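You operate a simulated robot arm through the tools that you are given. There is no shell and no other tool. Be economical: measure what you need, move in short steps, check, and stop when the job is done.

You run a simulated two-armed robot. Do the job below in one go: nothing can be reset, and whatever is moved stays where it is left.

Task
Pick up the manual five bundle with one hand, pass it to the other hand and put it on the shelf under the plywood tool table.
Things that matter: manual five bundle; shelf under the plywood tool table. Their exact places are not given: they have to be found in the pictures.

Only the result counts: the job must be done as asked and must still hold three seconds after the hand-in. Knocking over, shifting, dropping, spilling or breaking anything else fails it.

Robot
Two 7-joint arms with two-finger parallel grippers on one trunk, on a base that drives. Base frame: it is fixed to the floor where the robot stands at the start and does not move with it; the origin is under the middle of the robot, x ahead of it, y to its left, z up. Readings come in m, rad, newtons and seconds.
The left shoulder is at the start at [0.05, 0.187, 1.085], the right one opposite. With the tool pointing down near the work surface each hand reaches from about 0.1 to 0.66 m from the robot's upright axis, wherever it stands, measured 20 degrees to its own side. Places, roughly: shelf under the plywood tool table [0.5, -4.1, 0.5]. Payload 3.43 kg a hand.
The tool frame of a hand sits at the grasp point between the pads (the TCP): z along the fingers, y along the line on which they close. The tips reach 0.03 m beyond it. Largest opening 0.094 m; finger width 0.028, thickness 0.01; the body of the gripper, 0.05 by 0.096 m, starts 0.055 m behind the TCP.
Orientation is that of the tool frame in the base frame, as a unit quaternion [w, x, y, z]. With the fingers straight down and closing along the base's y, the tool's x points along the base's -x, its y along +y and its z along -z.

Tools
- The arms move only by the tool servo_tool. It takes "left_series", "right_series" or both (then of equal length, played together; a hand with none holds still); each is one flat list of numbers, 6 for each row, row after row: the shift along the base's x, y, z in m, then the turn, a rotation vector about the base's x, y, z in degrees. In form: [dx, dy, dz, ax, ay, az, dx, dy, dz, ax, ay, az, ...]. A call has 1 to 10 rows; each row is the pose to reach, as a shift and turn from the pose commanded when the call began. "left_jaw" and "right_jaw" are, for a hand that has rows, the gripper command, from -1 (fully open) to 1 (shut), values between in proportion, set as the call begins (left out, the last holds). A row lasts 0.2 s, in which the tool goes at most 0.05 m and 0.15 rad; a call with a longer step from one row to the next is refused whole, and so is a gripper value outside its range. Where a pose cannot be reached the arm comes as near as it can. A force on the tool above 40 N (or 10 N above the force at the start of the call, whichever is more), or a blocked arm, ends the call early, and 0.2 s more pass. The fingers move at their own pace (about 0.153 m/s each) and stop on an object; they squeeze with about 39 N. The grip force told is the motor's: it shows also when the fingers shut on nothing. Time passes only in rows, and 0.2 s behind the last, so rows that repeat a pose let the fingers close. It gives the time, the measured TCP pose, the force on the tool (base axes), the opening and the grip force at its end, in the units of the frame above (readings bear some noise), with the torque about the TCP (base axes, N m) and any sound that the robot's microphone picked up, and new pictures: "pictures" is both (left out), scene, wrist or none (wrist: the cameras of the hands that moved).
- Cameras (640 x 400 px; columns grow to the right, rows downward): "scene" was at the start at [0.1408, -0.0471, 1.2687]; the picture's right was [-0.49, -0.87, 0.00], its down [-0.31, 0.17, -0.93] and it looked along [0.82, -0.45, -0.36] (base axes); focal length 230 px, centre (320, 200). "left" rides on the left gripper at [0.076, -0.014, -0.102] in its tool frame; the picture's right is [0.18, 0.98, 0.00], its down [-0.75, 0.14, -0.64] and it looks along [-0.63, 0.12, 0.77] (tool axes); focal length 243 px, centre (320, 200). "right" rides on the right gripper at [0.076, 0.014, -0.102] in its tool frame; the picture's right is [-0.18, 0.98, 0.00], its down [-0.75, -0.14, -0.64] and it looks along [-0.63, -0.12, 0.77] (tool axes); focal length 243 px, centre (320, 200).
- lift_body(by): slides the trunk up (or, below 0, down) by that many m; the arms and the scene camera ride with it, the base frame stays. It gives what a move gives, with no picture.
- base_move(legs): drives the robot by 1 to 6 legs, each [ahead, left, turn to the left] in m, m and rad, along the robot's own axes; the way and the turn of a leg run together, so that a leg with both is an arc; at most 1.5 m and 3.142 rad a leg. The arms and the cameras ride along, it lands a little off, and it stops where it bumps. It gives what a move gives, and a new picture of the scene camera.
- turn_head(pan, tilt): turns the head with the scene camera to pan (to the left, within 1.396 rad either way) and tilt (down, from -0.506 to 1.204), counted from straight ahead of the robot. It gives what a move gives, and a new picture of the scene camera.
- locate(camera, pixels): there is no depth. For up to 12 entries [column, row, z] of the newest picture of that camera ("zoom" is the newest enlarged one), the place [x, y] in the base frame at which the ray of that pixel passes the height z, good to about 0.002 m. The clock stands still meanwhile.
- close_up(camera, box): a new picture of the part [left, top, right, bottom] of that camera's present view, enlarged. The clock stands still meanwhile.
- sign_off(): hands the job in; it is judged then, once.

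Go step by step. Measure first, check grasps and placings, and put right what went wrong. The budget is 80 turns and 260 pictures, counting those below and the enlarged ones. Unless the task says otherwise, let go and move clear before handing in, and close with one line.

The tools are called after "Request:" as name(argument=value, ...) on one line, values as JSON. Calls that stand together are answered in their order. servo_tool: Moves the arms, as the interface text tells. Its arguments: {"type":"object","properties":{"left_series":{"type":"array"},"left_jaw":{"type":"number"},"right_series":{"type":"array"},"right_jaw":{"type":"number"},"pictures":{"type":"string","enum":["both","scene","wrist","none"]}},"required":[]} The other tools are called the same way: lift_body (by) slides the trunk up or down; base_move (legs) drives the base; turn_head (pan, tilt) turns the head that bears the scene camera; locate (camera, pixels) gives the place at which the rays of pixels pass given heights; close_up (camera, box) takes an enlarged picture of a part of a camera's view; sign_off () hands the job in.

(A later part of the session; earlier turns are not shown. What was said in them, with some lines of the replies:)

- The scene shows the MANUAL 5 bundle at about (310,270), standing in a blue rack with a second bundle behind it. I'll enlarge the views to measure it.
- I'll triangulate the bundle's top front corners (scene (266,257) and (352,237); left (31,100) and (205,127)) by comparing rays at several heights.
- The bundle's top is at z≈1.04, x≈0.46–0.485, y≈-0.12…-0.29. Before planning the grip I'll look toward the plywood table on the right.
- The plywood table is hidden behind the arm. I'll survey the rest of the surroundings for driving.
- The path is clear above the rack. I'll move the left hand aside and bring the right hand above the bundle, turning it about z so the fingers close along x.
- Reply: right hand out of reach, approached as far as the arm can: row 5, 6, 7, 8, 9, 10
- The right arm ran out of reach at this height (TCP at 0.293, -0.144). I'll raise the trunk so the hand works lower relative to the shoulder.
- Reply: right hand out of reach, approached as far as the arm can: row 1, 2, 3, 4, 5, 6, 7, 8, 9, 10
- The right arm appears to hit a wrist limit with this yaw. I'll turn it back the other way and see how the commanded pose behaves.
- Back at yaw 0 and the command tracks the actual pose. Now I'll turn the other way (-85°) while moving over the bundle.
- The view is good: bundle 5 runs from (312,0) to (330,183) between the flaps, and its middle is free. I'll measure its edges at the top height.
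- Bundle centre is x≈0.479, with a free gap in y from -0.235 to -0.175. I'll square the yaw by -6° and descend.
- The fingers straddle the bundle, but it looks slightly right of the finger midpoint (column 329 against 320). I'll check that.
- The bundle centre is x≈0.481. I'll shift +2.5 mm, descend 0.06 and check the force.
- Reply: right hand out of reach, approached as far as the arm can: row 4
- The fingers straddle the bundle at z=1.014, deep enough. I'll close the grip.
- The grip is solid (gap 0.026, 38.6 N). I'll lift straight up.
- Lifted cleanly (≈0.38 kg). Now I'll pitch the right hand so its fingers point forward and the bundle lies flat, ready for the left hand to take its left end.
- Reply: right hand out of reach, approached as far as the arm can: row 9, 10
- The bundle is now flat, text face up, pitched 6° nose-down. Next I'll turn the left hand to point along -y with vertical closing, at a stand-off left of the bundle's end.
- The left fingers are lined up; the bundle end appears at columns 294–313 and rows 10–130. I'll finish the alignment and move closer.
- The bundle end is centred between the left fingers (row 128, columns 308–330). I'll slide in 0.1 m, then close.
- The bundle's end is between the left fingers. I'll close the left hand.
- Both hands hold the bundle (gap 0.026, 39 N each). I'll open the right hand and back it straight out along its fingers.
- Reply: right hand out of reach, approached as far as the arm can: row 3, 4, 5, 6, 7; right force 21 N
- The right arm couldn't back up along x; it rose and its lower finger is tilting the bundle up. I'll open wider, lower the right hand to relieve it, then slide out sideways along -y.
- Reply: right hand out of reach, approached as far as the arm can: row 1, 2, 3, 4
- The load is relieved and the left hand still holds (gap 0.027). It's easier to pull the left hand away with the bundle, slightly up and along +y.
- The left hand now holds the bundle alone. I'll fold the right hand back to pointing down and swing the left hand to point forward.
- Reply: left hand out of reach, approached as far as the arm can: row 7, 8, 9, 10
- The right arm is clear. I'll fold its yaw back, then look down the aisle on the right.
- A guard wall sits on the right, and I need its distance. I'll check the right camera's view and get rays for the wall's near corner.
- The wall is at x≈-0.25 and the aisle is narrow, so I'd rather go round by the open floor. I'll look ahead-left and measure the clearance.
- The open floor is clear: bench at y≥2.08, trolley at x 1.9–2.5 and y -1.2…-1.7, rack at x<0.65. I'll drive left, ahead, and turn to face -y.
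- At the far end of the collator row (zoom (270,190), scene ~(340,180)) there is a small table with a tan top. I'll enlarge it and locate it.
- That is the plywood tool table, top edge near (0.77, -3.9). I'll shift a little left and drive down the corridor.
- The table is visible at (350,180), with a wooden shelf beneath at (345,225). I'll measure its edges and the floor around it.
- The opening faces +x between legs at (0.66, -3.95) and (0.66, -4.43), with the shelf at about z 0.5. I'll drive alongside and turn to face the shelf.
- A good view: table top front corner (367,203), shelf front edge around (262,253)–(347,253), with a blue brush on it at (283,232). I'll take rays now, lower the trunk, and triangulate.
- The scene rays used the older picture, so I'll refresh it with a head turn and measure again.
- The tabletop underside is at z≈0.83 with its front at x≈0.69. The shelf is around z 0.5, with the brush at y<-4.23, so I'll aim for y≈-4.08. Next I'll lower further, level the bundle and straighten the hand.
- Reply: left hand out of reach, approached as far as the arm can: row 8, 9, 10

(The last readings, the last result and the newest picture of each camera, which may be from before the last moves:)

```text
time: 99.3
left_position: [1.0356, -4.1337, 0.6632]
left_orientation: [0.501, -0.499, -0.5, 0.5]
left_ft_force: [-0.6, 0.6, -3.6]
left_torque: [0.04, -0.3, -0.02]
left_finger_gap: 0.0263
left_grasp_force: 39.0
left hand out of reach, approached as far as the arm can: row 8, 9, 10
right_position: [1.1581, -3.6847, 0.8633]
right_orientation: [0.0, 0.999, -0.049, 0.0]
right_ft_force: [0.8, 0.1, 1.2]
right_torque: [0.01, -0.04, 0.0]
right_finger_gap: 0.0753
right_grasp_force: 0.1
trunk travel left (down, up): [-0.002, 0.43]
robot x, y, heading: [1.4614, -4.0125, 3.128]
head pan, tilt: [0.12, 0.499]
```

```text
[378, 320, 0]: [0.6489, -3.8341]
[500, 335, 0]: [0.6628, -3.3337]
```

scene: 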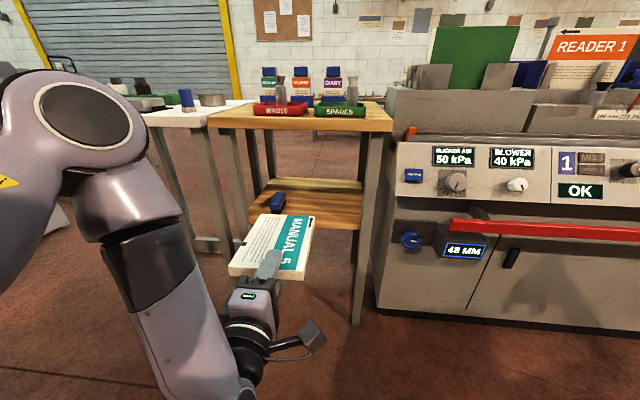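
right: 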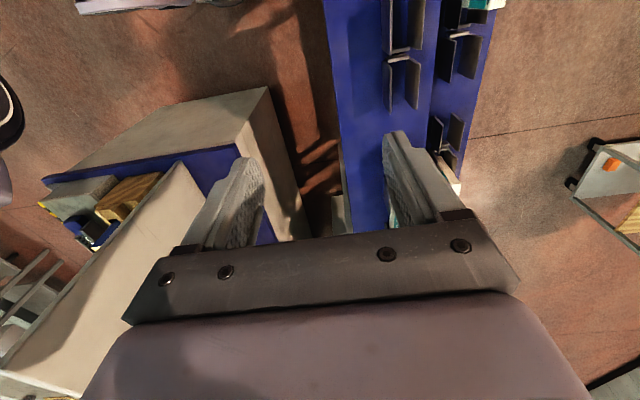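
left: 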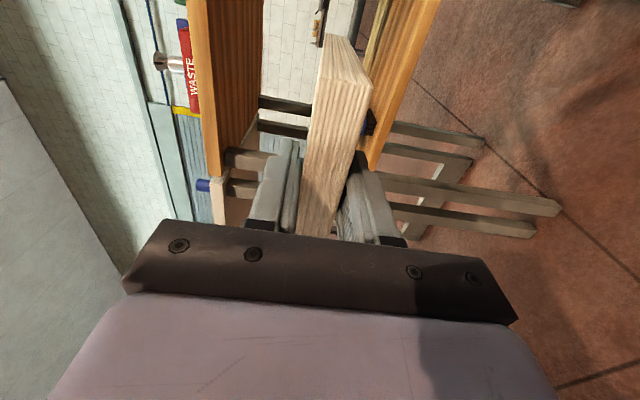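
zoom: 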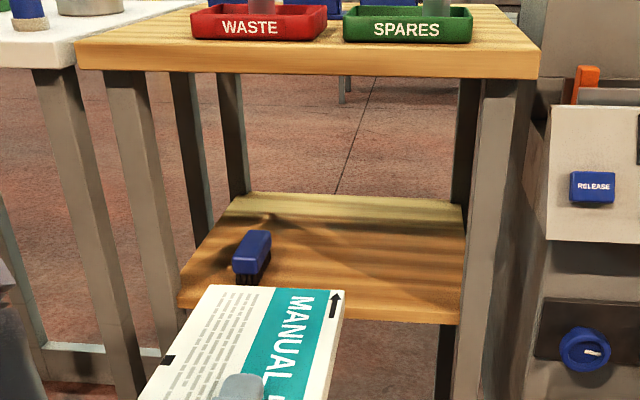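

The hand is perfectly level (z 0.663), and the bundle fits between tabletop and shelf. I'll shift the base right 0.055 to clear the brush and drive ahead 0.2, so the tip ends just in front of the opening.

Request:
base_move(legs=[[0, -0.055, 0.0], [0.2, 0, 0.014]])

Request:
close_up(camera="left", box=[0, 0, 640, 400])

Request:
turn_head(pan=0.1, tilt=0.7)

```text
time: 101.6
left_position: [0.8386, -4.0827, 0.6618]
left_orientation: [-0.499, 0.496, 0.503, -0.502]
left_ft_force: [0.0, 0.7, -4.7]
left_torque: [0.03, -0.29, 0.0]
left_finger_gap: 0.0264
left_grasp_force: 38.9
right_position: [0.9563, -3.6311, 0.8634]
right_orientation: [-0.001, 0.999, -0.042, 0.0]
right_ft_force: [-0.5, 0.7, -0.5]
right_torque: [0.01, 0.0, 0.01]
right_finger_gap: 0.0751
right_grasp_force: 0.1
trunk travel left (down, up): [-0.002, 0.43]
robot x, y, heading: [1.2636, -3.9613, 3.136]
head pan, tilt: [0.12, 0.499]
```

scene: 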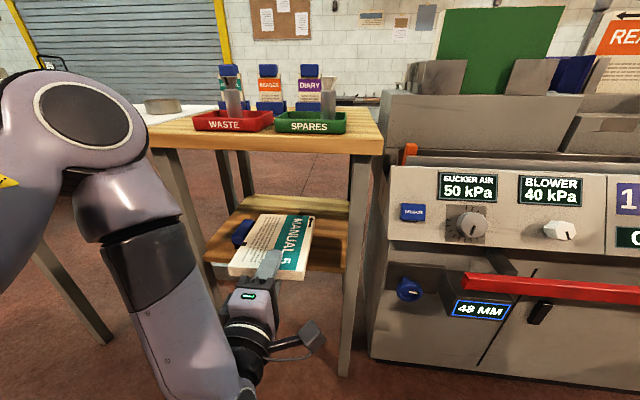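

```text
1.00 times, centred on (320, 200) of left (not enlarged: the box is as wide or as high as the picture)
```

zoom: 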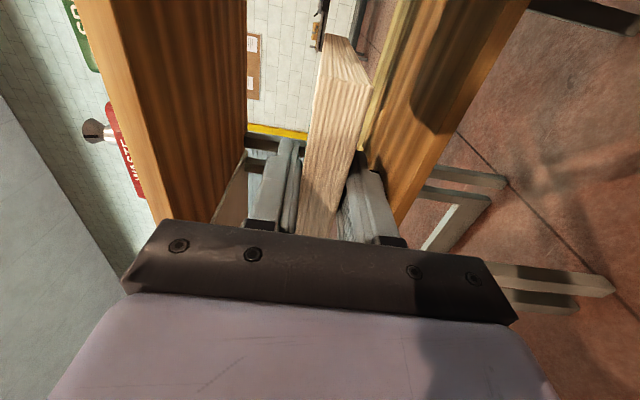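

```text
time: 102.4
left_position: [0.8377, -4.0825, 0.6621]
left_orientation: [-0.498, 0.497, 0.503, -0.502]
left_ft_force: [0.7, 0.0, -3.2]
left_torque: [0.04, -0.35, -0.01]
left_finger_gap: 0.0263
left_grasp_force: 39.0
right_position: [0.9558, -3.6316, 0.8636]
right_orientation: [0.0, 0.999, -0.042, 0.001]
right_ft_force: [-0.3, -0.6, 0.0]
right_torque: [0.0, 0.01, 0.02]
right_finger_gap: 0.0752
right_grasp_force: 0.0
trunk travel left (down, up): [-0.002, 0.43]
robot x, y, heading: [1.2621, -3.9588, 3.138]
head pan, tilt: [0.099, 0.7]
```

scene: 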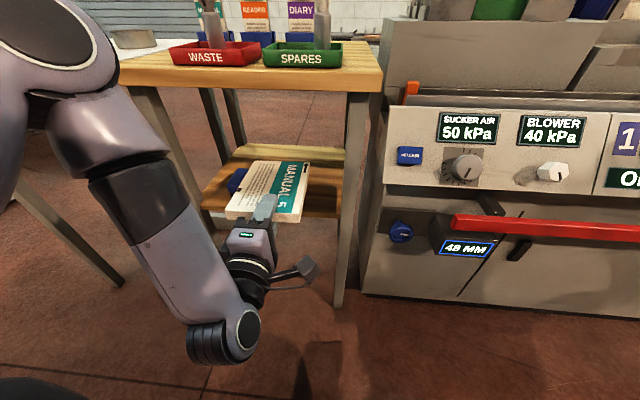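

The bundle is inside the opening, at y=-4.083. I'll extend the left arm forward, keeping it level.

Request:
servo_tool(left_series=[-0.02, 0, 0, 0, 0, 0, -0.04, 0, 0, 0, 0, 0, -0.06, 0, 0, 0, 0, 0, -0.08, 0, 0, 0, 0, 0, -0.1, 0, 0, 0, 0, 0, -0.12, 0, -0.01, 0, 0, 0, -0.14, 0, -0.02, 0, 0, 0, -0.16, 0, -0.03, 0, 0, 0])

Request:
close_up(camera="scene", box=[150, 80, 390, 260])

```text
time: 104.2
left_position: [0.7013, -4.0409, 0.6633]
left_orientation: [-0.493, 0.497, 0.507, -0.504]
left_ft_force: [-0.4, -0.7, -3.7]
left_torque: [0.04, -0.3, 0.0]
left_finger_gap: 0.0263
left_grasp_force: 39.0
left hand out of reach, approached as far as the arm can: row 1, 2, 3, 4, 5, 6, 7, 8
right_position: [0.956, -3.631, 0.8637]
right_orientation: [0.0, 0.999, -0.043, 0.0]
right_ft_force: [-0.6, -0.3, -0.7]
right_torque: [-0.01, -0.02, 0.0]
right_finger_gap: 0.0749
right_grasp_force: 0.0
trunk travel left (down, up): [-0.002, 0.43]
robot x, y, heading: [1.2613, -3.9572, 3.137]
head pan, tilt: [0.099, 0.7]
```

scene: 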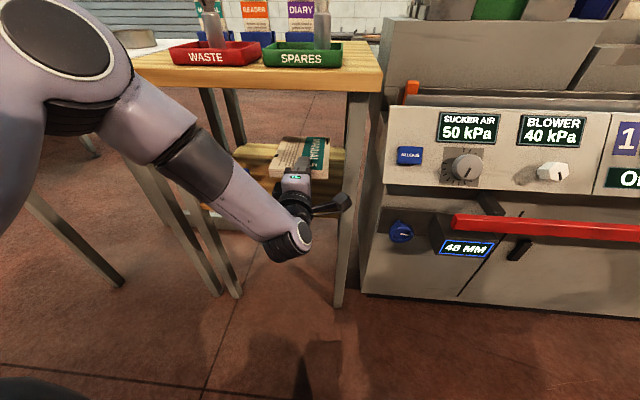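
left: 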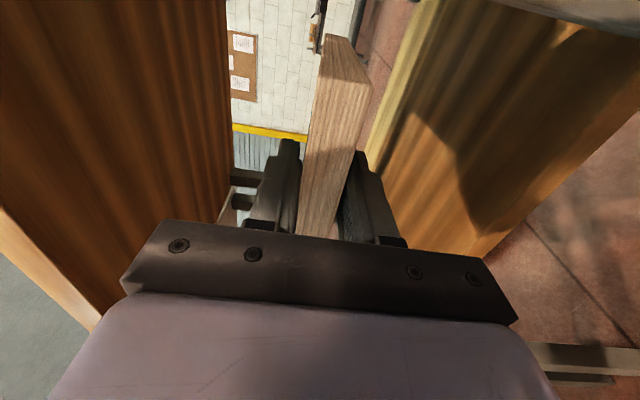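

```text
2.22 times, centred on (270, 170) of scene
```

zoom: 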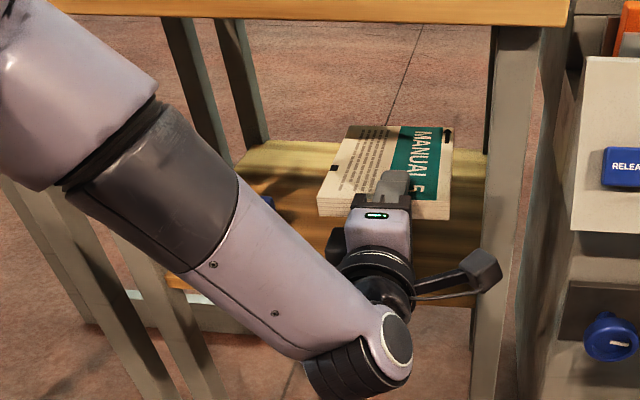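

The arm is at a wrist limit when level and low: y drifted to -4.04 and z won't drop. A nose-down pitch should be more natural for the wrist, so I'll try tilting about 20° while restoring y.

Request:
servo_tool(left_series=[0.01, -0.01, 0, 0, -5, 0, 0.01, -0.02, 0, 0, -10, 0, 0.01, -0.03, 0, 0, -15, 0, 0.01, -0.04, 0, 0, -20, 0, 0.01, -0.05, 0, 0, -20, 0])

Request:
close_up(camera="scene", box=[150, 80, 390, 260])

```text
time: 105.4
left_position: [0.7078, -4.0898, 0.6615]
left_orientation: [-0.402, 0.578, 0.581, -0.408]
left_ft_force: [-0.1, -0.6, -3.5]
left_torque: [0.05, -0.3, -0.01]
left_finger_gap: 0.0262
left_grasp_force: 39.3
right_position: [0.9551, -3.63, 0.8647]
right_orientation: [0.0, 0.999, -0.043, 0.0]
right_ft_force: [0.8, -0.5, 0.0]
right_torque: [0.01, -0.02, 0.02]
right_finger_gap: 0.0751
right_grasp_force: 0.1
trunk travel left (down, up): [-0.002, 0.43]
robot x, y, heading: [1.2638, -3.9588, 3.136]
head pan, tilt: [0.099, 0.7]
```

scene: 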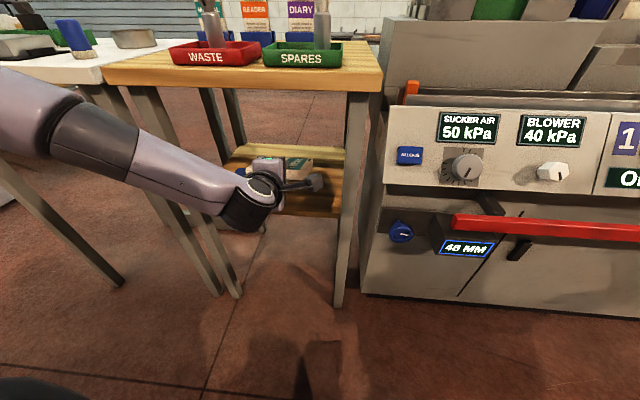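
left: 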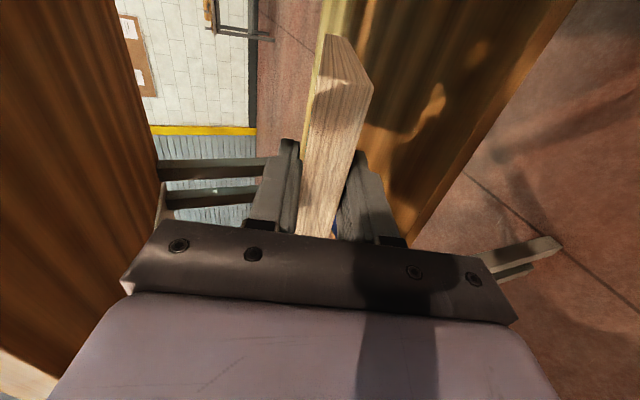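

```text
2.22 times, centred on (270, 170) of scene
```

zoom: 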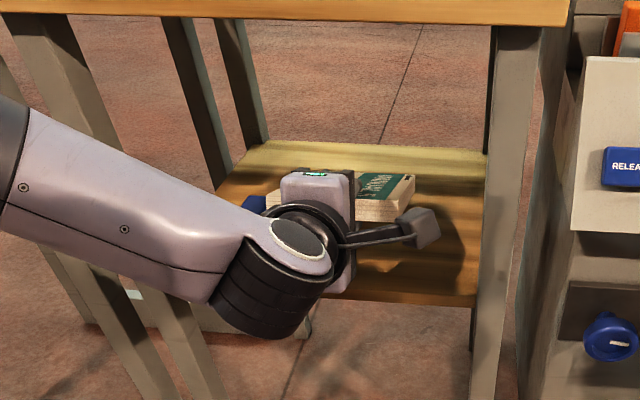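

The 20° pitch tracked fully. Now I'll go forward and lower in small steps.

Request:
servo_tool(left_series=[-0.02, 0, -0.005, 0, 0, 0, -0.04, 0, -0.01, 0, 0, 0, -0.06, 0, -0.02, 0, 0, 0, -0.08, 0, -0.03, 0, 0, 0])

Request:
close_up(camera="scene", box=[150, 80, 390, 260])

```text
time: 106.4
left_position: [0.6286, -4.0906, 0.6321]
left_orientation: [-0.402, 0.577, 0.581, -0.409]
left_ft_force: [0.6, 0.2, -3.3]
left_torque: [0.09, -0.32, 0.0]
left_finger_gap: 0.0265
left_grasp_force: 39.0
right_position: [0.9561, -3.6316, 0.865]
right_orientation: [0.001, 0.999, -0.043, 0.0]
right_ft_force: [0.1, 0.0, -0.6]
right_torque: [0.0, -0.01, 0.01]
right_finger_gap: 0.075
right_grasp_force: 0.0
trunk travel left (down, up): [-0.002, 0.43]
robot x, y, heading: [1.2634, -3.9564, 3.139]
head pan, tilt: [0.099, 0.7]
```

scene: 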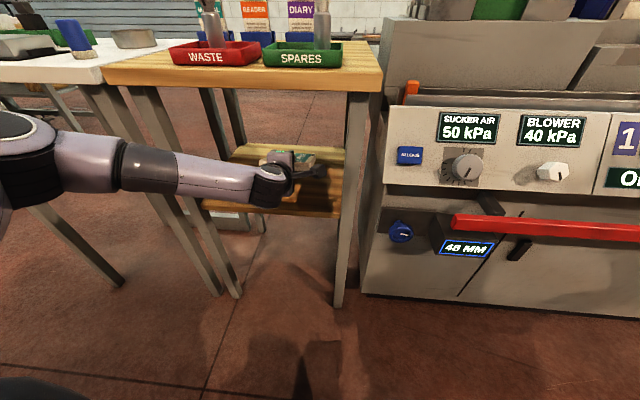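
left: 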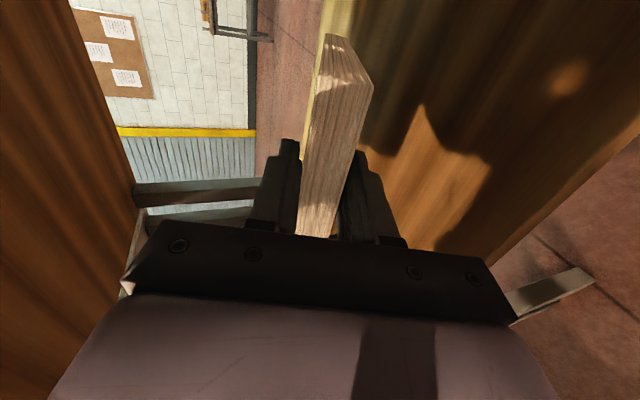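

```text
2.22 times, centred on (270, 170) of scene
```

zoom: 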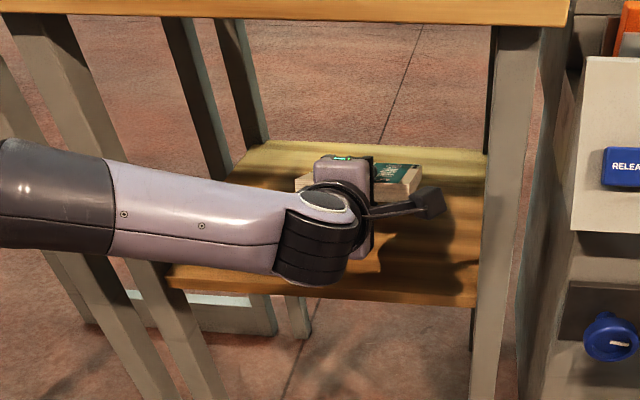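

Good; all tracked. I'll go another 0.06 forward and level partly to see whether the new arm posture allows it.

Request:
servo_tool(left_series=[-0.02, 0, 0, 0, 2, 0, -0.04, 0, 0, 0, 5, 0, -0.06, 0, -0.01, 0, 8, 0, -0.06, 0, -0.02, 0, 11, 0, -0.06, 0, -0.03, 0, 14, 0])

Request:
close_up(camera="scene", box=[150, 80, 390, 260])

```text
time: 107.6
left_position: [0.5606, -4.0625, 0.6275]
left_orientation: [-0.457, 0.517, 0.542, -0.479]
left_ft_force: [9.8, -23.9, 2.0]
left_torque: [1.32, -0.76, -3.65]
left_finger_gap: 0.0263
left_grasp_force: 38.7
left hand out of reach, approached as far as the arm can: row 3, 4, 5
right_position: [0.9566, -3.6315, 0.8646]
right_orientation: [-0.001, 0.999, -0.043, 0.0]
right_ft_force: [0.4, 0.2, 1.0]
right_torque: [-0.01, -0.02, -0.04]
right_finger_gap: 0.0749
right_grasp_force: 0.1
trunk travel left (down, up): [-0.002, 0.43]
robot x, y, heading: [1.2605, -3.9571, 3.134]
head pan, tilt: [0.099, 0.7]
```

scene: 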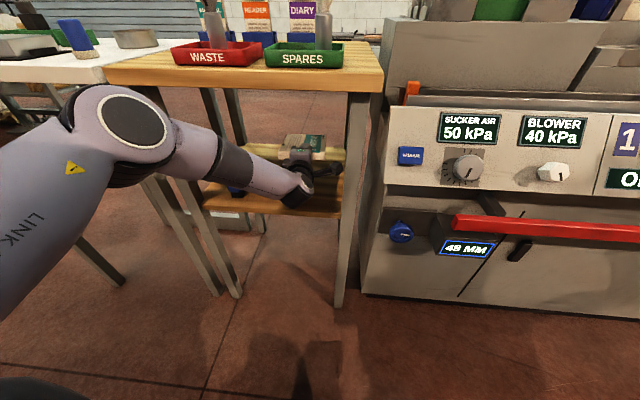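
left: 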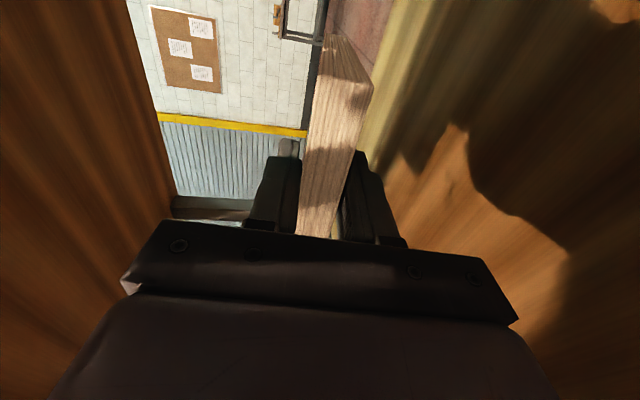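

```text
2.22 times, centred on (270, 170) of scene
```

zoom: 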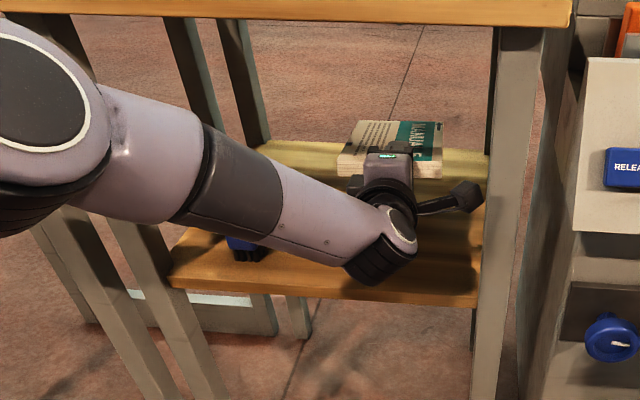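

Side force of -24 N: the wrist camera is touching the table's right leg (zoom (470,195)). I'll back off at once toward -y and return to the steeper pitch.

Request:
servo_tool(left_series=[0.005, -0.015, 0, 0, -4, 0, 0.005, -0.03, 0, 0, -8, 0, 0.005, -0.045, 0, 0, -12, 0])

Request:
close_up(camera="scene", box=[150, 80, 390, 260])

```text
time: 108.4
left_position: [0.5662, -4.1028, 0.6238]
left_orientation: [-0.412, 0.571, 0.574, -0.418]
left_ft_force: [-0.4, 0.8, -3.6]
left_torque: [0.06, -0.3, -0.03]
left_finger_gap: 0.0264
left_grasp_force: 39.6
right_position: [0.9559, -3.6302, 0.8638]
right_orientation: [-0.001, 0.999, -0.042, 0.001]
right_ft_force: [0.5, -0.3, -0.1]
right_torque: [0.02, 0.03, -0.01]
right_finger_gap: 0.0751
right_grasp_force: 0.1
trunk travel left (down, up): [-0.002, 0.43]
robot x, y, heading: [1.2597, -3.9554, 3.137]
head pan, tilt: [0.099, 0.7]
```

scene: 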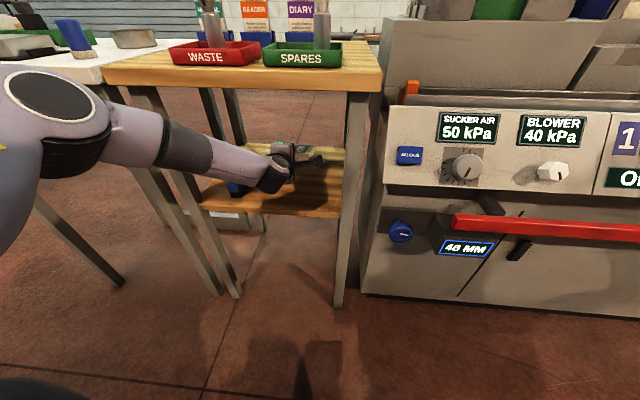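
left: 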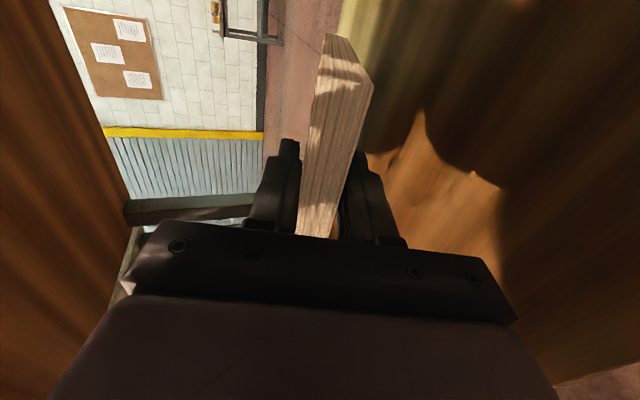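

```text
2.22 times, centred on (270, 170) of scene
```

zoom: 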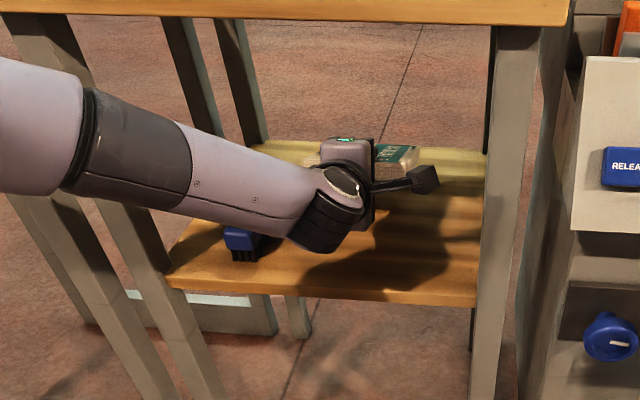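

The force is cleared, the table legs are where they were, and the brush at (240,245) is untouched. I'll lower in small steps and watch the force.

Request:
servo_tool(left_series=[0, 0, -0.01, 0, 0, 0, 0, 0, -0.02, 0, 0, 0, 0, 0, -0.03, 0, 0, 0], pictures="wrist")

Request:
close_up(camera="scene", box=[190, 110, 370, 245])

```text
time: 109.2
left_position: [0.5675, -4.1026, 0.5947]
left_orientation: [-0.413, 0.569, 0.575, -0.418]
left_ft_force: [-1.0, 0.1, -3.8]
left_torque: [0.04, -0.27, -0.01]
left_finger_gap: 0.0263
left_grasp_force: 38.9
right_position: [0.9558, -3.6316, 0.8638]
right_orientation: [0.0, 0.999, -0.043, 0.0]
right_ft_force: [-0.8, -0.2, -0.4]
right_torque: [-0.01, -0.02, -0.02]
right_finger_gap: 0.0751
right_grasp_force: 0.1
trunk travel left (down, up): [-0.002, 0.43]
robot x, y, heading: [1.2615, -3.9578, 3.137]
head pan, tilt: [0.099, 0.7]
```

left: 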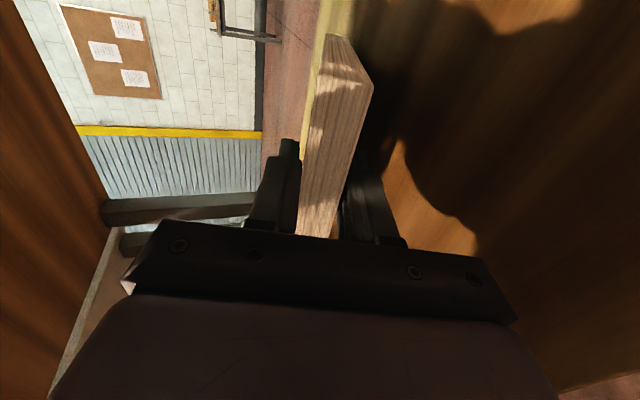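

```text
2.96 times, centred on (280, 178) of scene
```

zoom: 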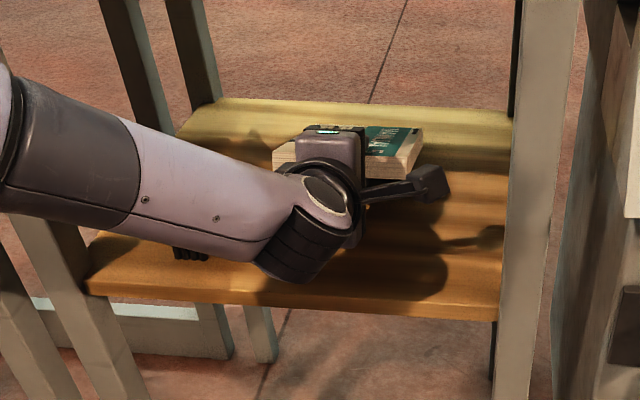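

No contact yet. I'll lower on in smaller steps.

Request:
servo_tool(left_series=[0, 0, -0.008, 0, 0, 0, 0, 0, -0.016, 0, 0, 0, 0, 0, -0.02, 0, 0, 0], pictures="wrist")

```text
time: 110.0
left_position: [0.5651, -4.1006, 0.5767]
left_orientation: [-0.413, 0.569, 0.574, -0.42]
left_ft_force: [2.8, 0.8, 4.2]
left_torque: [0.25, 0.73, -0.16]
left_finger_gap: 0.0266
left_grasp_force: 38.4
right_position: [0.9558, -3.6302, 0.8643]
right_orientation: [-0.001, 0.999, -0.043, 0.0]
right_ft_force: [0.4, 0.8, 0.2]
right_torque: [0.0, 0.0, 0.0]
right_finger_gap: 0.075
right_grasp_force: 0.0
trunk travel left (down, up): [-0.002, 0.43]
robot x, y, heading: [1.2649, -3.9579, 3.137]
head pan, tilt: [0.099, 0.7]
```

left: 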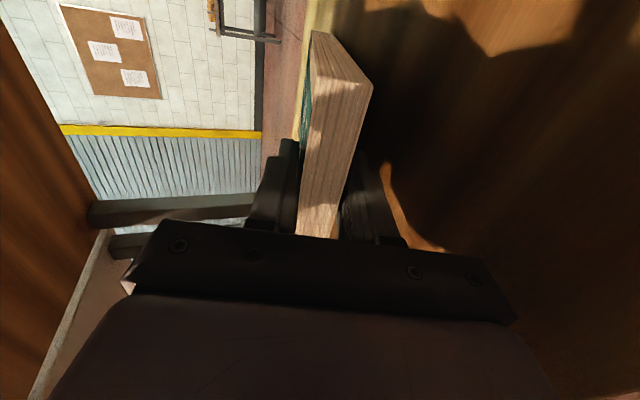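

The tip has touched the shelf (z≈0.515). I'll level the hand gradually about the tip.

Request:
servo_tool(left_series=[0.001, 0, -0.003, 0, 2, 0, 0.003, 0, -0.008, 0, 4, 0, 0.004, 0, -0.013, 0, 6, 0], pictures="wrist")

Request:
close_up(camera="scene", box=[190, 110, 370, 245])

```text
time: 110.8
left_position: [0.5601, -4.0722, 0.5776]
left_orientation: [-0.431, 0.546, 0.562, -0.448]
left_ft_force: [-0.4, -0.2, -3.8]
left_torque: [0.05, -0.29, -0.01]
left_finger_gap: 0.0261
left_grasp_force: 38.9
left hand out of reach, approached as far as the arm can: row 1, 2, 3
right_position: [0.9556, -3.6315, 0.8637]
right_orientation: [0.0, 0.999, -0.043, -0.001]
right_ft_force: [-0.6, -0.1, 0.2]
right_torque: [0.0, 0.02, -0.03]
right_finger_gap: 0.0752
right_grasp_force: 0.0
trunk travel left (down, up): [-0.002, 0.43]
robot x, y, heading: [1.2634, -3.9582, 3.133]
head pan, tilt: [0.099, 0.7]
```

left: 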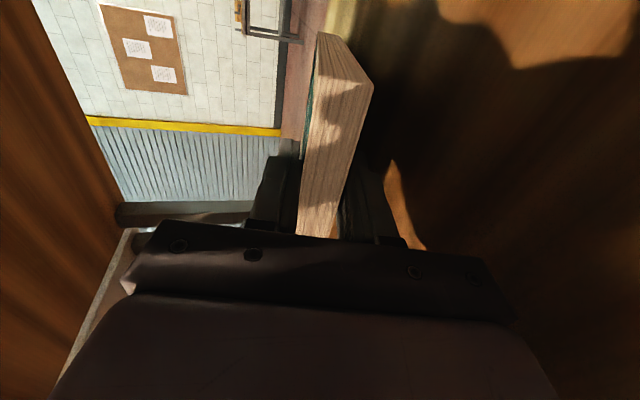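

```text
2.96 times, centred on (280, 178) of scene
```

zoom: 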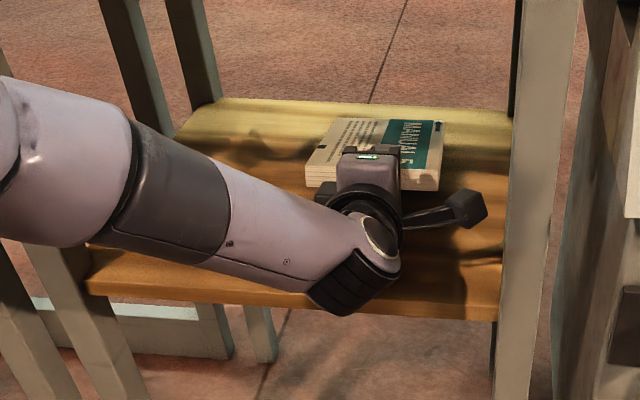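

The leveling is coupled to the lateral position: the arm wants to sit further to the robot's right. I'll move the base 0.06 to its left, then shift the hand back while leveling.

Request:
base_move(legs=[[0, 0.06, 0]])

Request:
servo_tool(left_series=[0, 0.01, 0, 0, 0, 0, 0, 0.02, 0, 0, 1, 0, 0, 0.03, -0.003, 0, 2, 0, 0, 0.035, -0.006, 0, 4, 0, 0, 0.04, -0.01, 0, 6, 0], pictures="wrist")

Request:
close_up(camera="scene", box=[190, 110, 370, 245])

```text
time: 112.0
left_position: [0.559, -4.1323, 0.5785]
left_orientation: [-0.43, 0.546, 0.562, -0.449]
left_ft_force: [0.3, -1.2, -4.3]
left_torque: [0.05, -0.3, -0.04]
left_finger_gap: 0.026
left_grasp_force: 39.4
right_position: [0.9551, -3.6917, 0.8628]
right_orientation: [0.0, 0.999, -0.042, 0.0]
right_ft_force: [-0.2, 0.1, -0.6]
right_torque: [-0.01, 0.0, 0.02]
right_finger_gap: 0.0751
right_grasp_force: 0.1
trunk travel left (down, up): [-0.002, 0.43]
robot x, y, heading: [1.2608, -4.0166, 3.134]
head pan, tilt: [0.099, 0.7]
```

scene: 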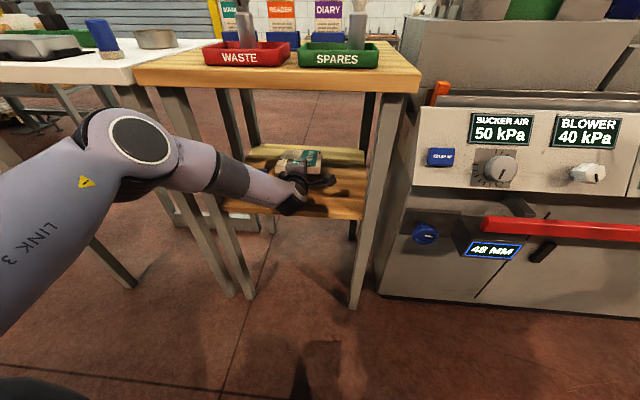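

```text
time: 113.2
left_position: [0.558, -4.0857, 0.5757]
left_orientation: [-0.456, 0.521, 0.541, -0.478]
left_ft_force: [-1.3, -0.8, -3.7]
left_torque: [0.08, -0.35, 0.02]
left_finger_gap: 0.0264
left_grasp_force: 38.8
left hand out of reach, approached as far as the arm can: row 5
right_position: [0.9546, -3.6908, 0.8633]
right_orientation: [0.0, 0.999, -0.042, 0.0]
right_ft_force: [-0.8, -0.2, -0.3]
right_torque: [-0.05, 0.01, 0.03]
right_finger_gap: 0.0752
right_grasp_force: 0.0
trunk travel left (down, up): [-0.002, 0.43]
robot x, y, heading: [1.2632, -4.018, 3.134]
head pan, tilt: [0.099, 0.7]
```

left: 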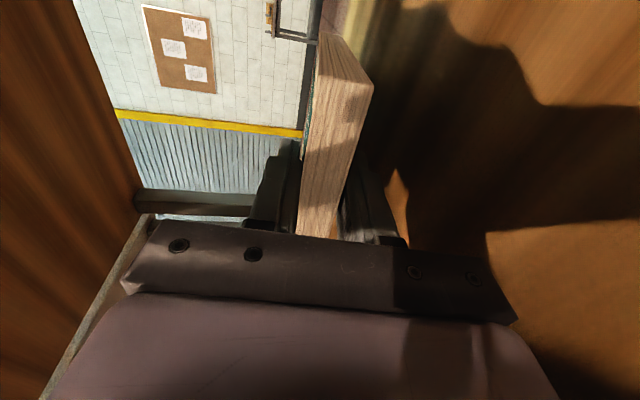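

```text
2.96 times, centred on (280, 178) of scene
```

zoom: 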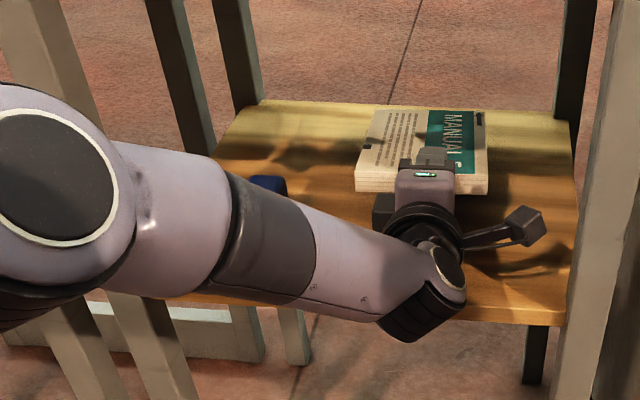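

That worked: pitch is about 7° now, but z still needs to drop 3 cm. I'll repeat the trick once more.

Request:
base_move(legs=[[0, 0.05, 0]])

Request:
servo_tool(left_series=[0, 0.015, 0, 0, 0, 0, 0, 0.03, 0, 0, 0, 0, 0, 0.04, -0.005, 0, 0, 0, 0, 0.045, -0.015, 0, 0, 0, 0, 0.045, -0.022, 0, 0, 0], pictures="wrist")

Request:
close_up(camera="scene", box=[190, 110, 390, 245])

```text
time: 114.3
left_position: [0.5564, -4.1342, 0.5749]
left_orientation: [-0.456, 0.522, 0.542, -0.476]
left_ft_force: [-0.1, -0.1, -3.7]
left_torque: [0.03, -0.32, -0.02]
left_finger_gap: 0.0262
left_grasp_force: 38.9
right_position: [0.9565, -3.7397, 0.8633]
right_orientation: [0.0, 0.999, -0.042, 0.0]
right_ft_force: [0.7, -0.1, -0.2]
right_torque: [0.0, 0.0, -0.02]
right_finger_gap: 0.0752
right_grasp_force: 0.1
trunk travel left (down, up): [-0.002, 0.43]
robot x, y, heading: [1.2648, -4.0683, 3.135]
head pan, tilt: [0.099, 0.7]
```

scene: 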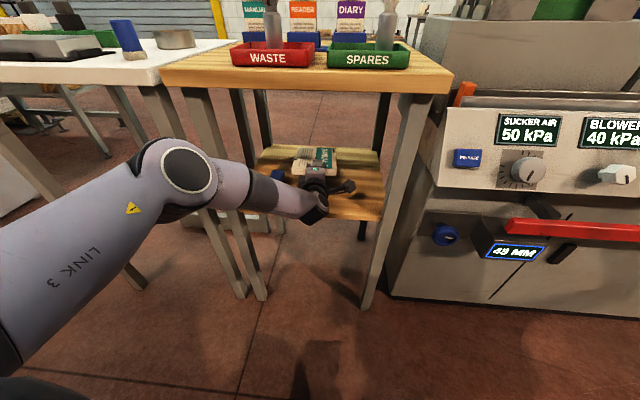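

```text
time: 115.5
left_position: [0.5574, -4.088, 0.5609]
left_orientation: [-0.458, 0.518, 0.54, -0.48]
left_ft_force: [9.4, -2.0, 26.1]
left_torque: [0.59, -2.48, -0.18]
left_finger_gap: 0.0261
left_grasp_force: 38.5
right_position: [0.9572, -3.7397, 0.8642]
right_orientation: [-0.001, 0.999, -0.042, -0.002]
right_ft_force: [-0.1, 0.8, 0.7]
right_torque: [0.01, -0.01, 0.05]
right_finger_gap: 0.0754
right_grasp_force: 0.0
trunk travel left (down, up): [-0.002, 0.43]
robot x, y, heading: [1.2617, -4.0665, 3.138]
head pan, tilt: [0.099, 0.7]
```

left: 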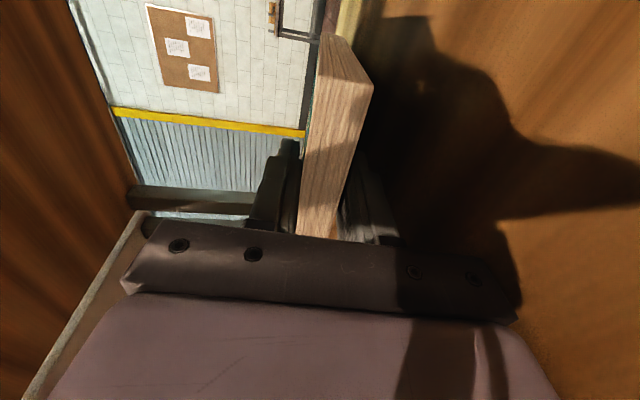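

```text
2.96 times, centred on (290, 178) of scene
```

zoom: 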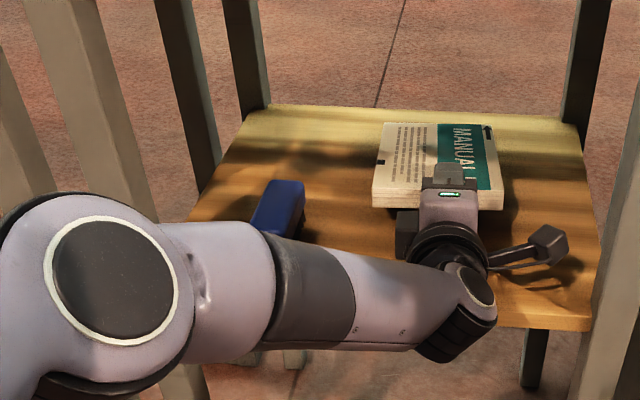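

The upward force acts behind the TCP, so the gripper's body is touching the shelf edge; that's the lowest level pose. I'll raise slightly and pitch 6° nose-down so the bundle's tip rests on the shelf.

Request:
servo_tool(left_series=[0, 0, 0.006, 0, 0, 0, 0, 0, 0.01, 0, -3, 0, 0, 0, 0.01, 0, -6, 0, 0, 0, 0.006, 0, -6, 0], pictures="wrist")

Request:
close_up(camera="scene", box=[190, 110, 390, 245])

```text
time: 116.5
left_position: [0.5584, -4.0884, 0.5595]
left_orientation: [-0.427, 0.546, 0.564, -0.449]
left_ft_force: [3.1, -1.3, 2.3]
left_torque: [0.3, 0.75, 0.12]
left_finger_gap: 0.0269
left_grasp_force: 39.2
right_position: [0.956, -3.7393, 0.8638]
right_orientation: [0.0, 0.999, -0.043, 0.001]
right_ft_force: [0.1, -0.7, -0.7]
right_torque: [-0.01, -0.02, 0.04]
right_finger_gap: 0.075
right_grasp_force: 0.0
trunk travel left (down, up): [-0.002, 0.43]
robot x, y, heading: [1.2635, -4.0666, 3.135]
head pan, tilt: [0.099, 0.7]
```

left: 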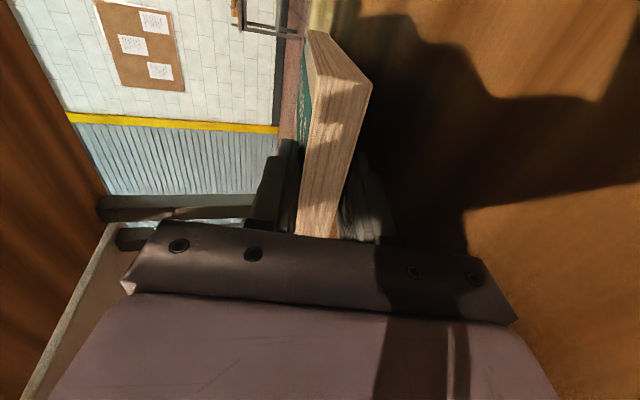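

```text
2.96 times, centred on (290, 178) of scene
```

zoom: 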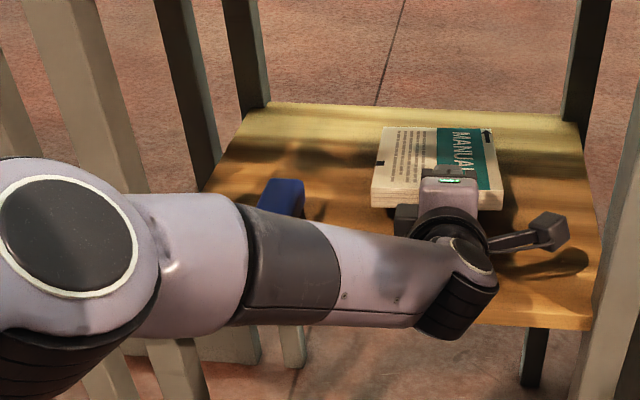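

The tip rests on the shelf. I'll open partially so the bundle settles on the lower finger, then look.

Request:
servo_tool(left_series=[0, 0, 0.001, 0, 0, 0, 0, 0, 0.001, 0, 0, 0, 0, 0, 0.001, 0, 0, 0], left_jaw=-0.06, pictures="wrist")

Request:
close_up(camera="scene", box=[190, 110, 390, 245])

```text
time: 117.3
left_position: [0.5579, -4.0889, 0.56]
left_orientation: [-0.428, 0.547, 0.563, -0.448]
left_ft_force: [5.9, 1.6, 5.8]
left_torque: [0.09, -0.07, -0.06]
left_finger_gap: 0.0478
left_grasp_force: 0.0
right_position: [0.9552, -3.7397, 0.8638]
right_orientation: [0.0, 0.999, -0.042, 0.0]
right_ft_force: [-0.8, 0.3, -0.4]
right_torque: [-0.02, 0.02, 0.02]
right_finger_gap: 0.0753
right_grasp_force: 0.1
trunk travel left (down, up): [-0.002, 0.43]
robot x, y, heading: [1.2646, -4.0661, 3.135]
head pan, tilt: [0.099, 0.7]
```

left: 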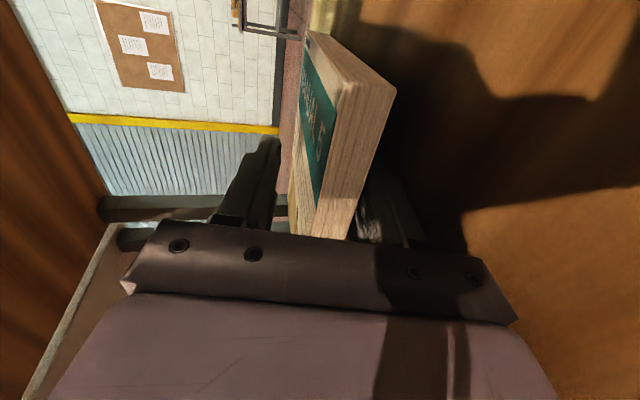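

```text
2.96 times, centred on (290, 178) of scene
```

zoom: 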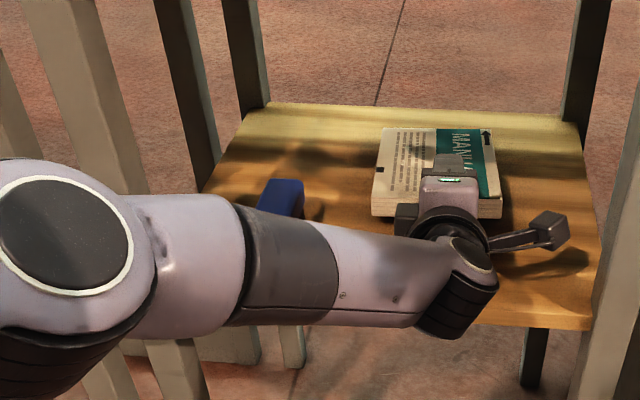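

It settled on the lower finger with its tip on the shelf. I'll withdraw horizontally along +x.

Request:
servo_tool(left_series=[0.01, 0, 0.002, 0, 0, 0, 0.025, 0, 0.002, 0, 0, 0, 0.04, 0, 0.002, 0, 0, 0], pictures="wrist")

Request:
close_up(camera="scene", box=[190, 110, 390, 245])

```text
time: 118.1
left_position: [0.5981, -4.0901, 0.5602]
left_orientation: [-0.427, 0.546, 0.564, -0.448]
left_ft_force: [-2.1, 1.0, 0.9]
left_torque: [0.07, 0.15, 0.01]
left_finger_gap: 0.0497
left_grasp_force: 0.2
right_position: [0.955, -3.7403, 0.8644]
right_orientation: [-0.001, 0.999, -0.042, 0.0]
right_ft_force: [0.2, 0.4, 0.2]
right_torque: [-0.03, 0.0, 0.01]
right_finger_gap: 0.0751
right_grasp_force: 0.1
trunk travel left (down, up): [-0.002, 0.43]
robot x, y, heading: [1.2614, -4.0632, 3.136]
head pan, tilt: [0.099, 0.7]
```

left: 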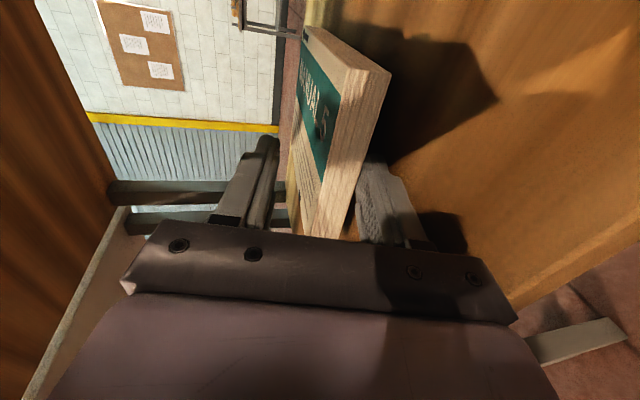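

```text
2.96 times, centred on (290, 178) of scene
```

zoom: 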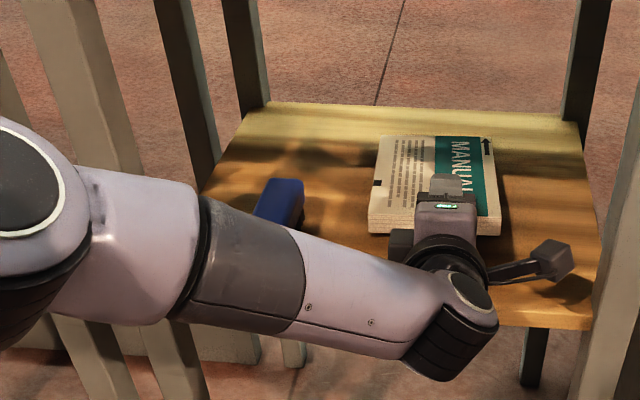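

The bundle slipped about halfway off the finger but was dragged ~2 cm. I'll keep withdrawing carefully, and can push it back in afterwards with closed fingertips. First I'll measure the edges.

Request:
servo_tool(left_series=[0.015, 0, 0, 0, 0, 0, 0.03, 0, 0, 0, 0, 0])

Request:
close_up(camera="scene", box=[190, 110, 390, 245])

```text
time: 118.7
left_position: [0.6283, -4.0907, 0.5603]
left_orientation: [-0.428, 0.546, 0.563, -0.449]
left_ft_force: [-1.0, 0.7, 2.2]
left_torque: [0.04, 0.08, -0.02]
left_finger_gap: 0.049
left_grasp_force: 0.0
right_position: [0.9553, -3.7414, 0.8637]
right_orientation: [0.0, 0.999, -0.043, 0.0]
right_ft_force: [0.2, -1.1, 0.1]
right_torque: [0.02, 0.03, 0.02]
right_finger_gap: 0.0752
right_grasp_force: 0.1
trunk travel left (down, up): [-0.002, 0.43]
robot x, y, heading: [1.2595, -4.068, 3.136]
head pan, tilt: [0.099, 0.7]
```

scene: 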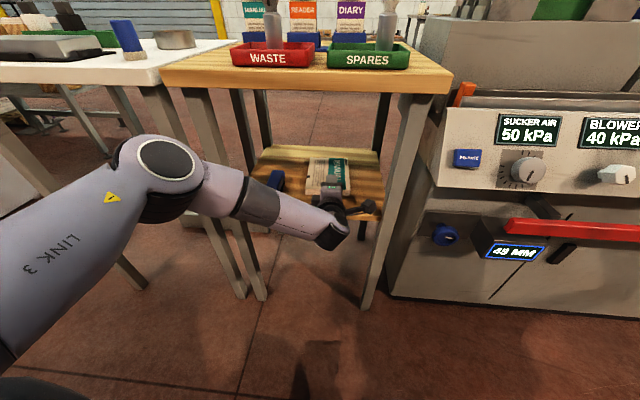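
left: 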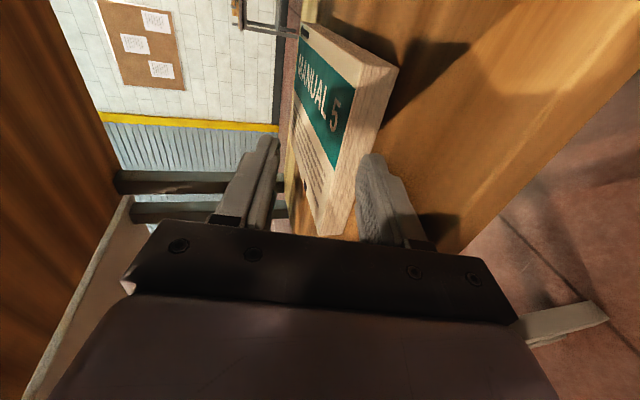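

```text
2.96 times, centred on (290, 178) of scene
```

zoom: 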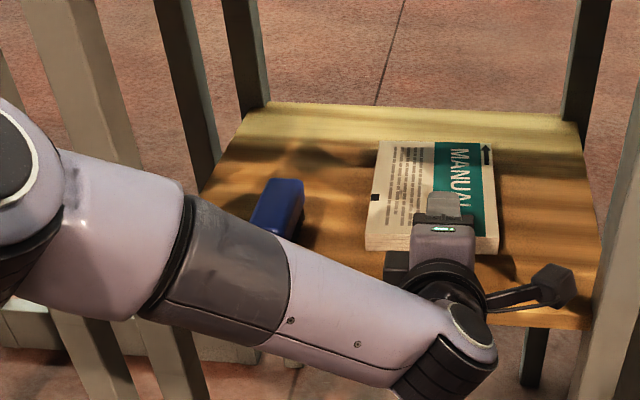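

The bundle is mostly off the finger and lying flatter. I'll withdraw further.

Request:
servo_tool(left_series=[0.02, 0, 0, 0, 0, 0, 0.04, 0, 0.002, 0, 0, 0, 0.07, 0, 0.01, 0, 0, 0])

Request:
close_up(camera="scene", box=[190, 110, 390, 245])

```text
time: 119.5
left_position: [0.6973, -4.0906, 0.5717]
left_orientation: [-0.427, 0.546, 0.564, -0.448]
left_ft_force: [-0.9, 0.1, 0.6]
left_torque: [0.01, 0.0, 0.02]
left_finger_gap: 0.05
left_grasp_force: 0.0
right_position: [0.9562, -3.7418, 0.864]
right_orientation: [0.001, 0.999, -0.043, 0.0]
right_ft_force: [0.2, -0.1, -0.2]
right_torque: [-0.04, 0.03, 0.03]
right_finger_gap: 0.075
right_grasp_force: 0.0
trunk travel left (down, up): [-0.002, 0.43]
robot x, y, heading: [1.2623, -4.0678, 3.135]
head pan, tilt: [0.099, 0.7]
```

scene: 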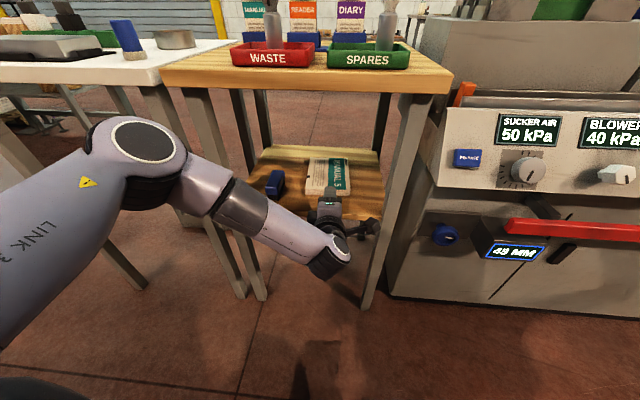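
left: 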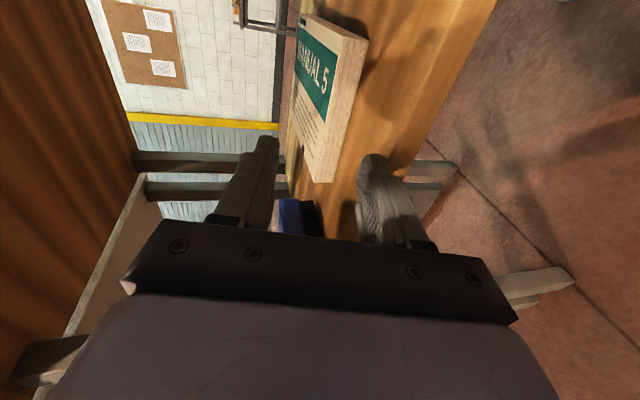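

```text
2.96 times, centred on (290, 178) of scene
```

zoom: 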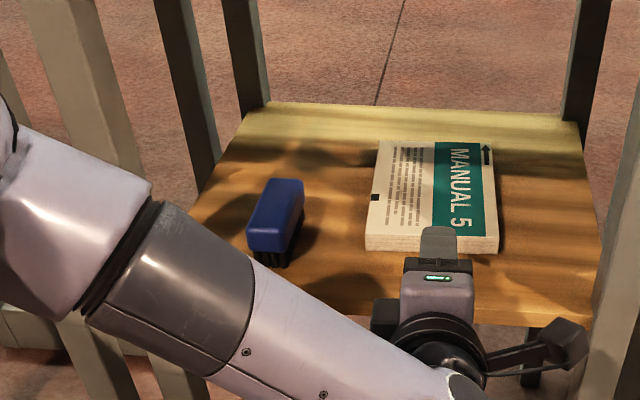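

The bundle lies flat on the shelf, well back from the front edge, and the brush is untouched. I'll back the base away straight and check.

Request:
base_move(legs=[[-0.4, 0, 0]])

Request:
close_up(camera="scene", box=[180, 60, 420, 240])

```text
time: 122.0
left_position: [1.0993, -4.0941, 0.5715]
left_orientation: [-0.425, 0.545, 0.565, -0.449]
left_ft_force: [-0.1, 0.5, 0.2]
left_torque: [0.02, 0.01, 0.0]
left_finger_gap: 0.0498
left_grasp_force: 0.1
right_position: [1.3552, -3.7433, 0.8627]
right_orientation: [0.0, 0.999, -0.041, 0.0]
right_ft_force: [-0.2, 0.6, -1.0]
right_torque: [0.03, 0.02, 0.04]
right_finger_gap: 0.0751
right_grasp_force: 0.0
trunk travel left (down, up): [-0.002, 0.43]
robot x, y, heading: [1.6689, -4.0675, 3.141]
head pan, tilt: [0.099, 0.7]
```

scene: 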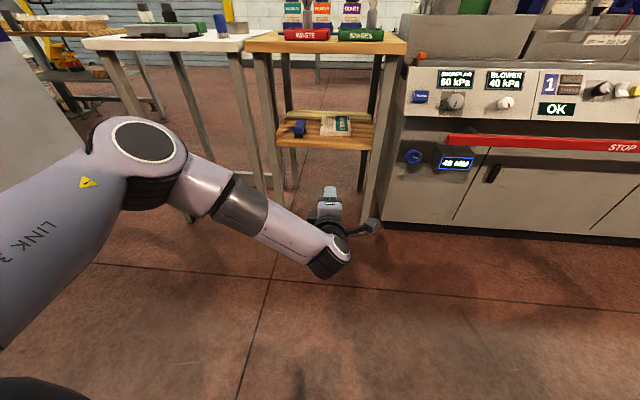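

```text
2.22 times, centred on (300, 150) of scene
```

zoom: 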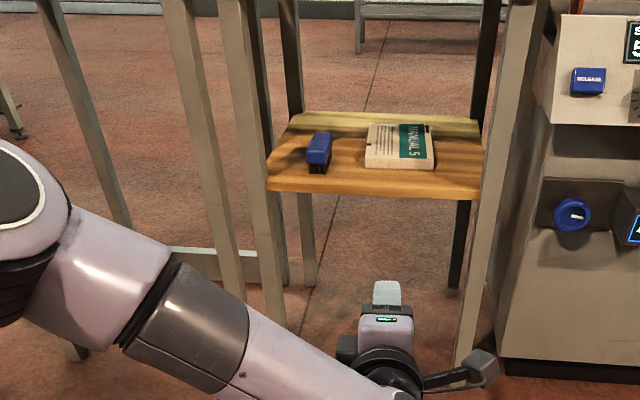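

The bundle lies flat and free on the shelf at zoom (400,147), the brush and tabletop items are in place, and both hands are clear. I'll hand in.

Request:
sign_off()

```text
The job is handed in.
```

The manual five bundle was picked up with the right hand, passed to the left, and now lies flat on the shelf under the plywood tool table. My wrist camera briefly pressed one table leg (about 24 N) and the gripper touched the shelf edge while I was placing it. The pictures show nothing else moved.
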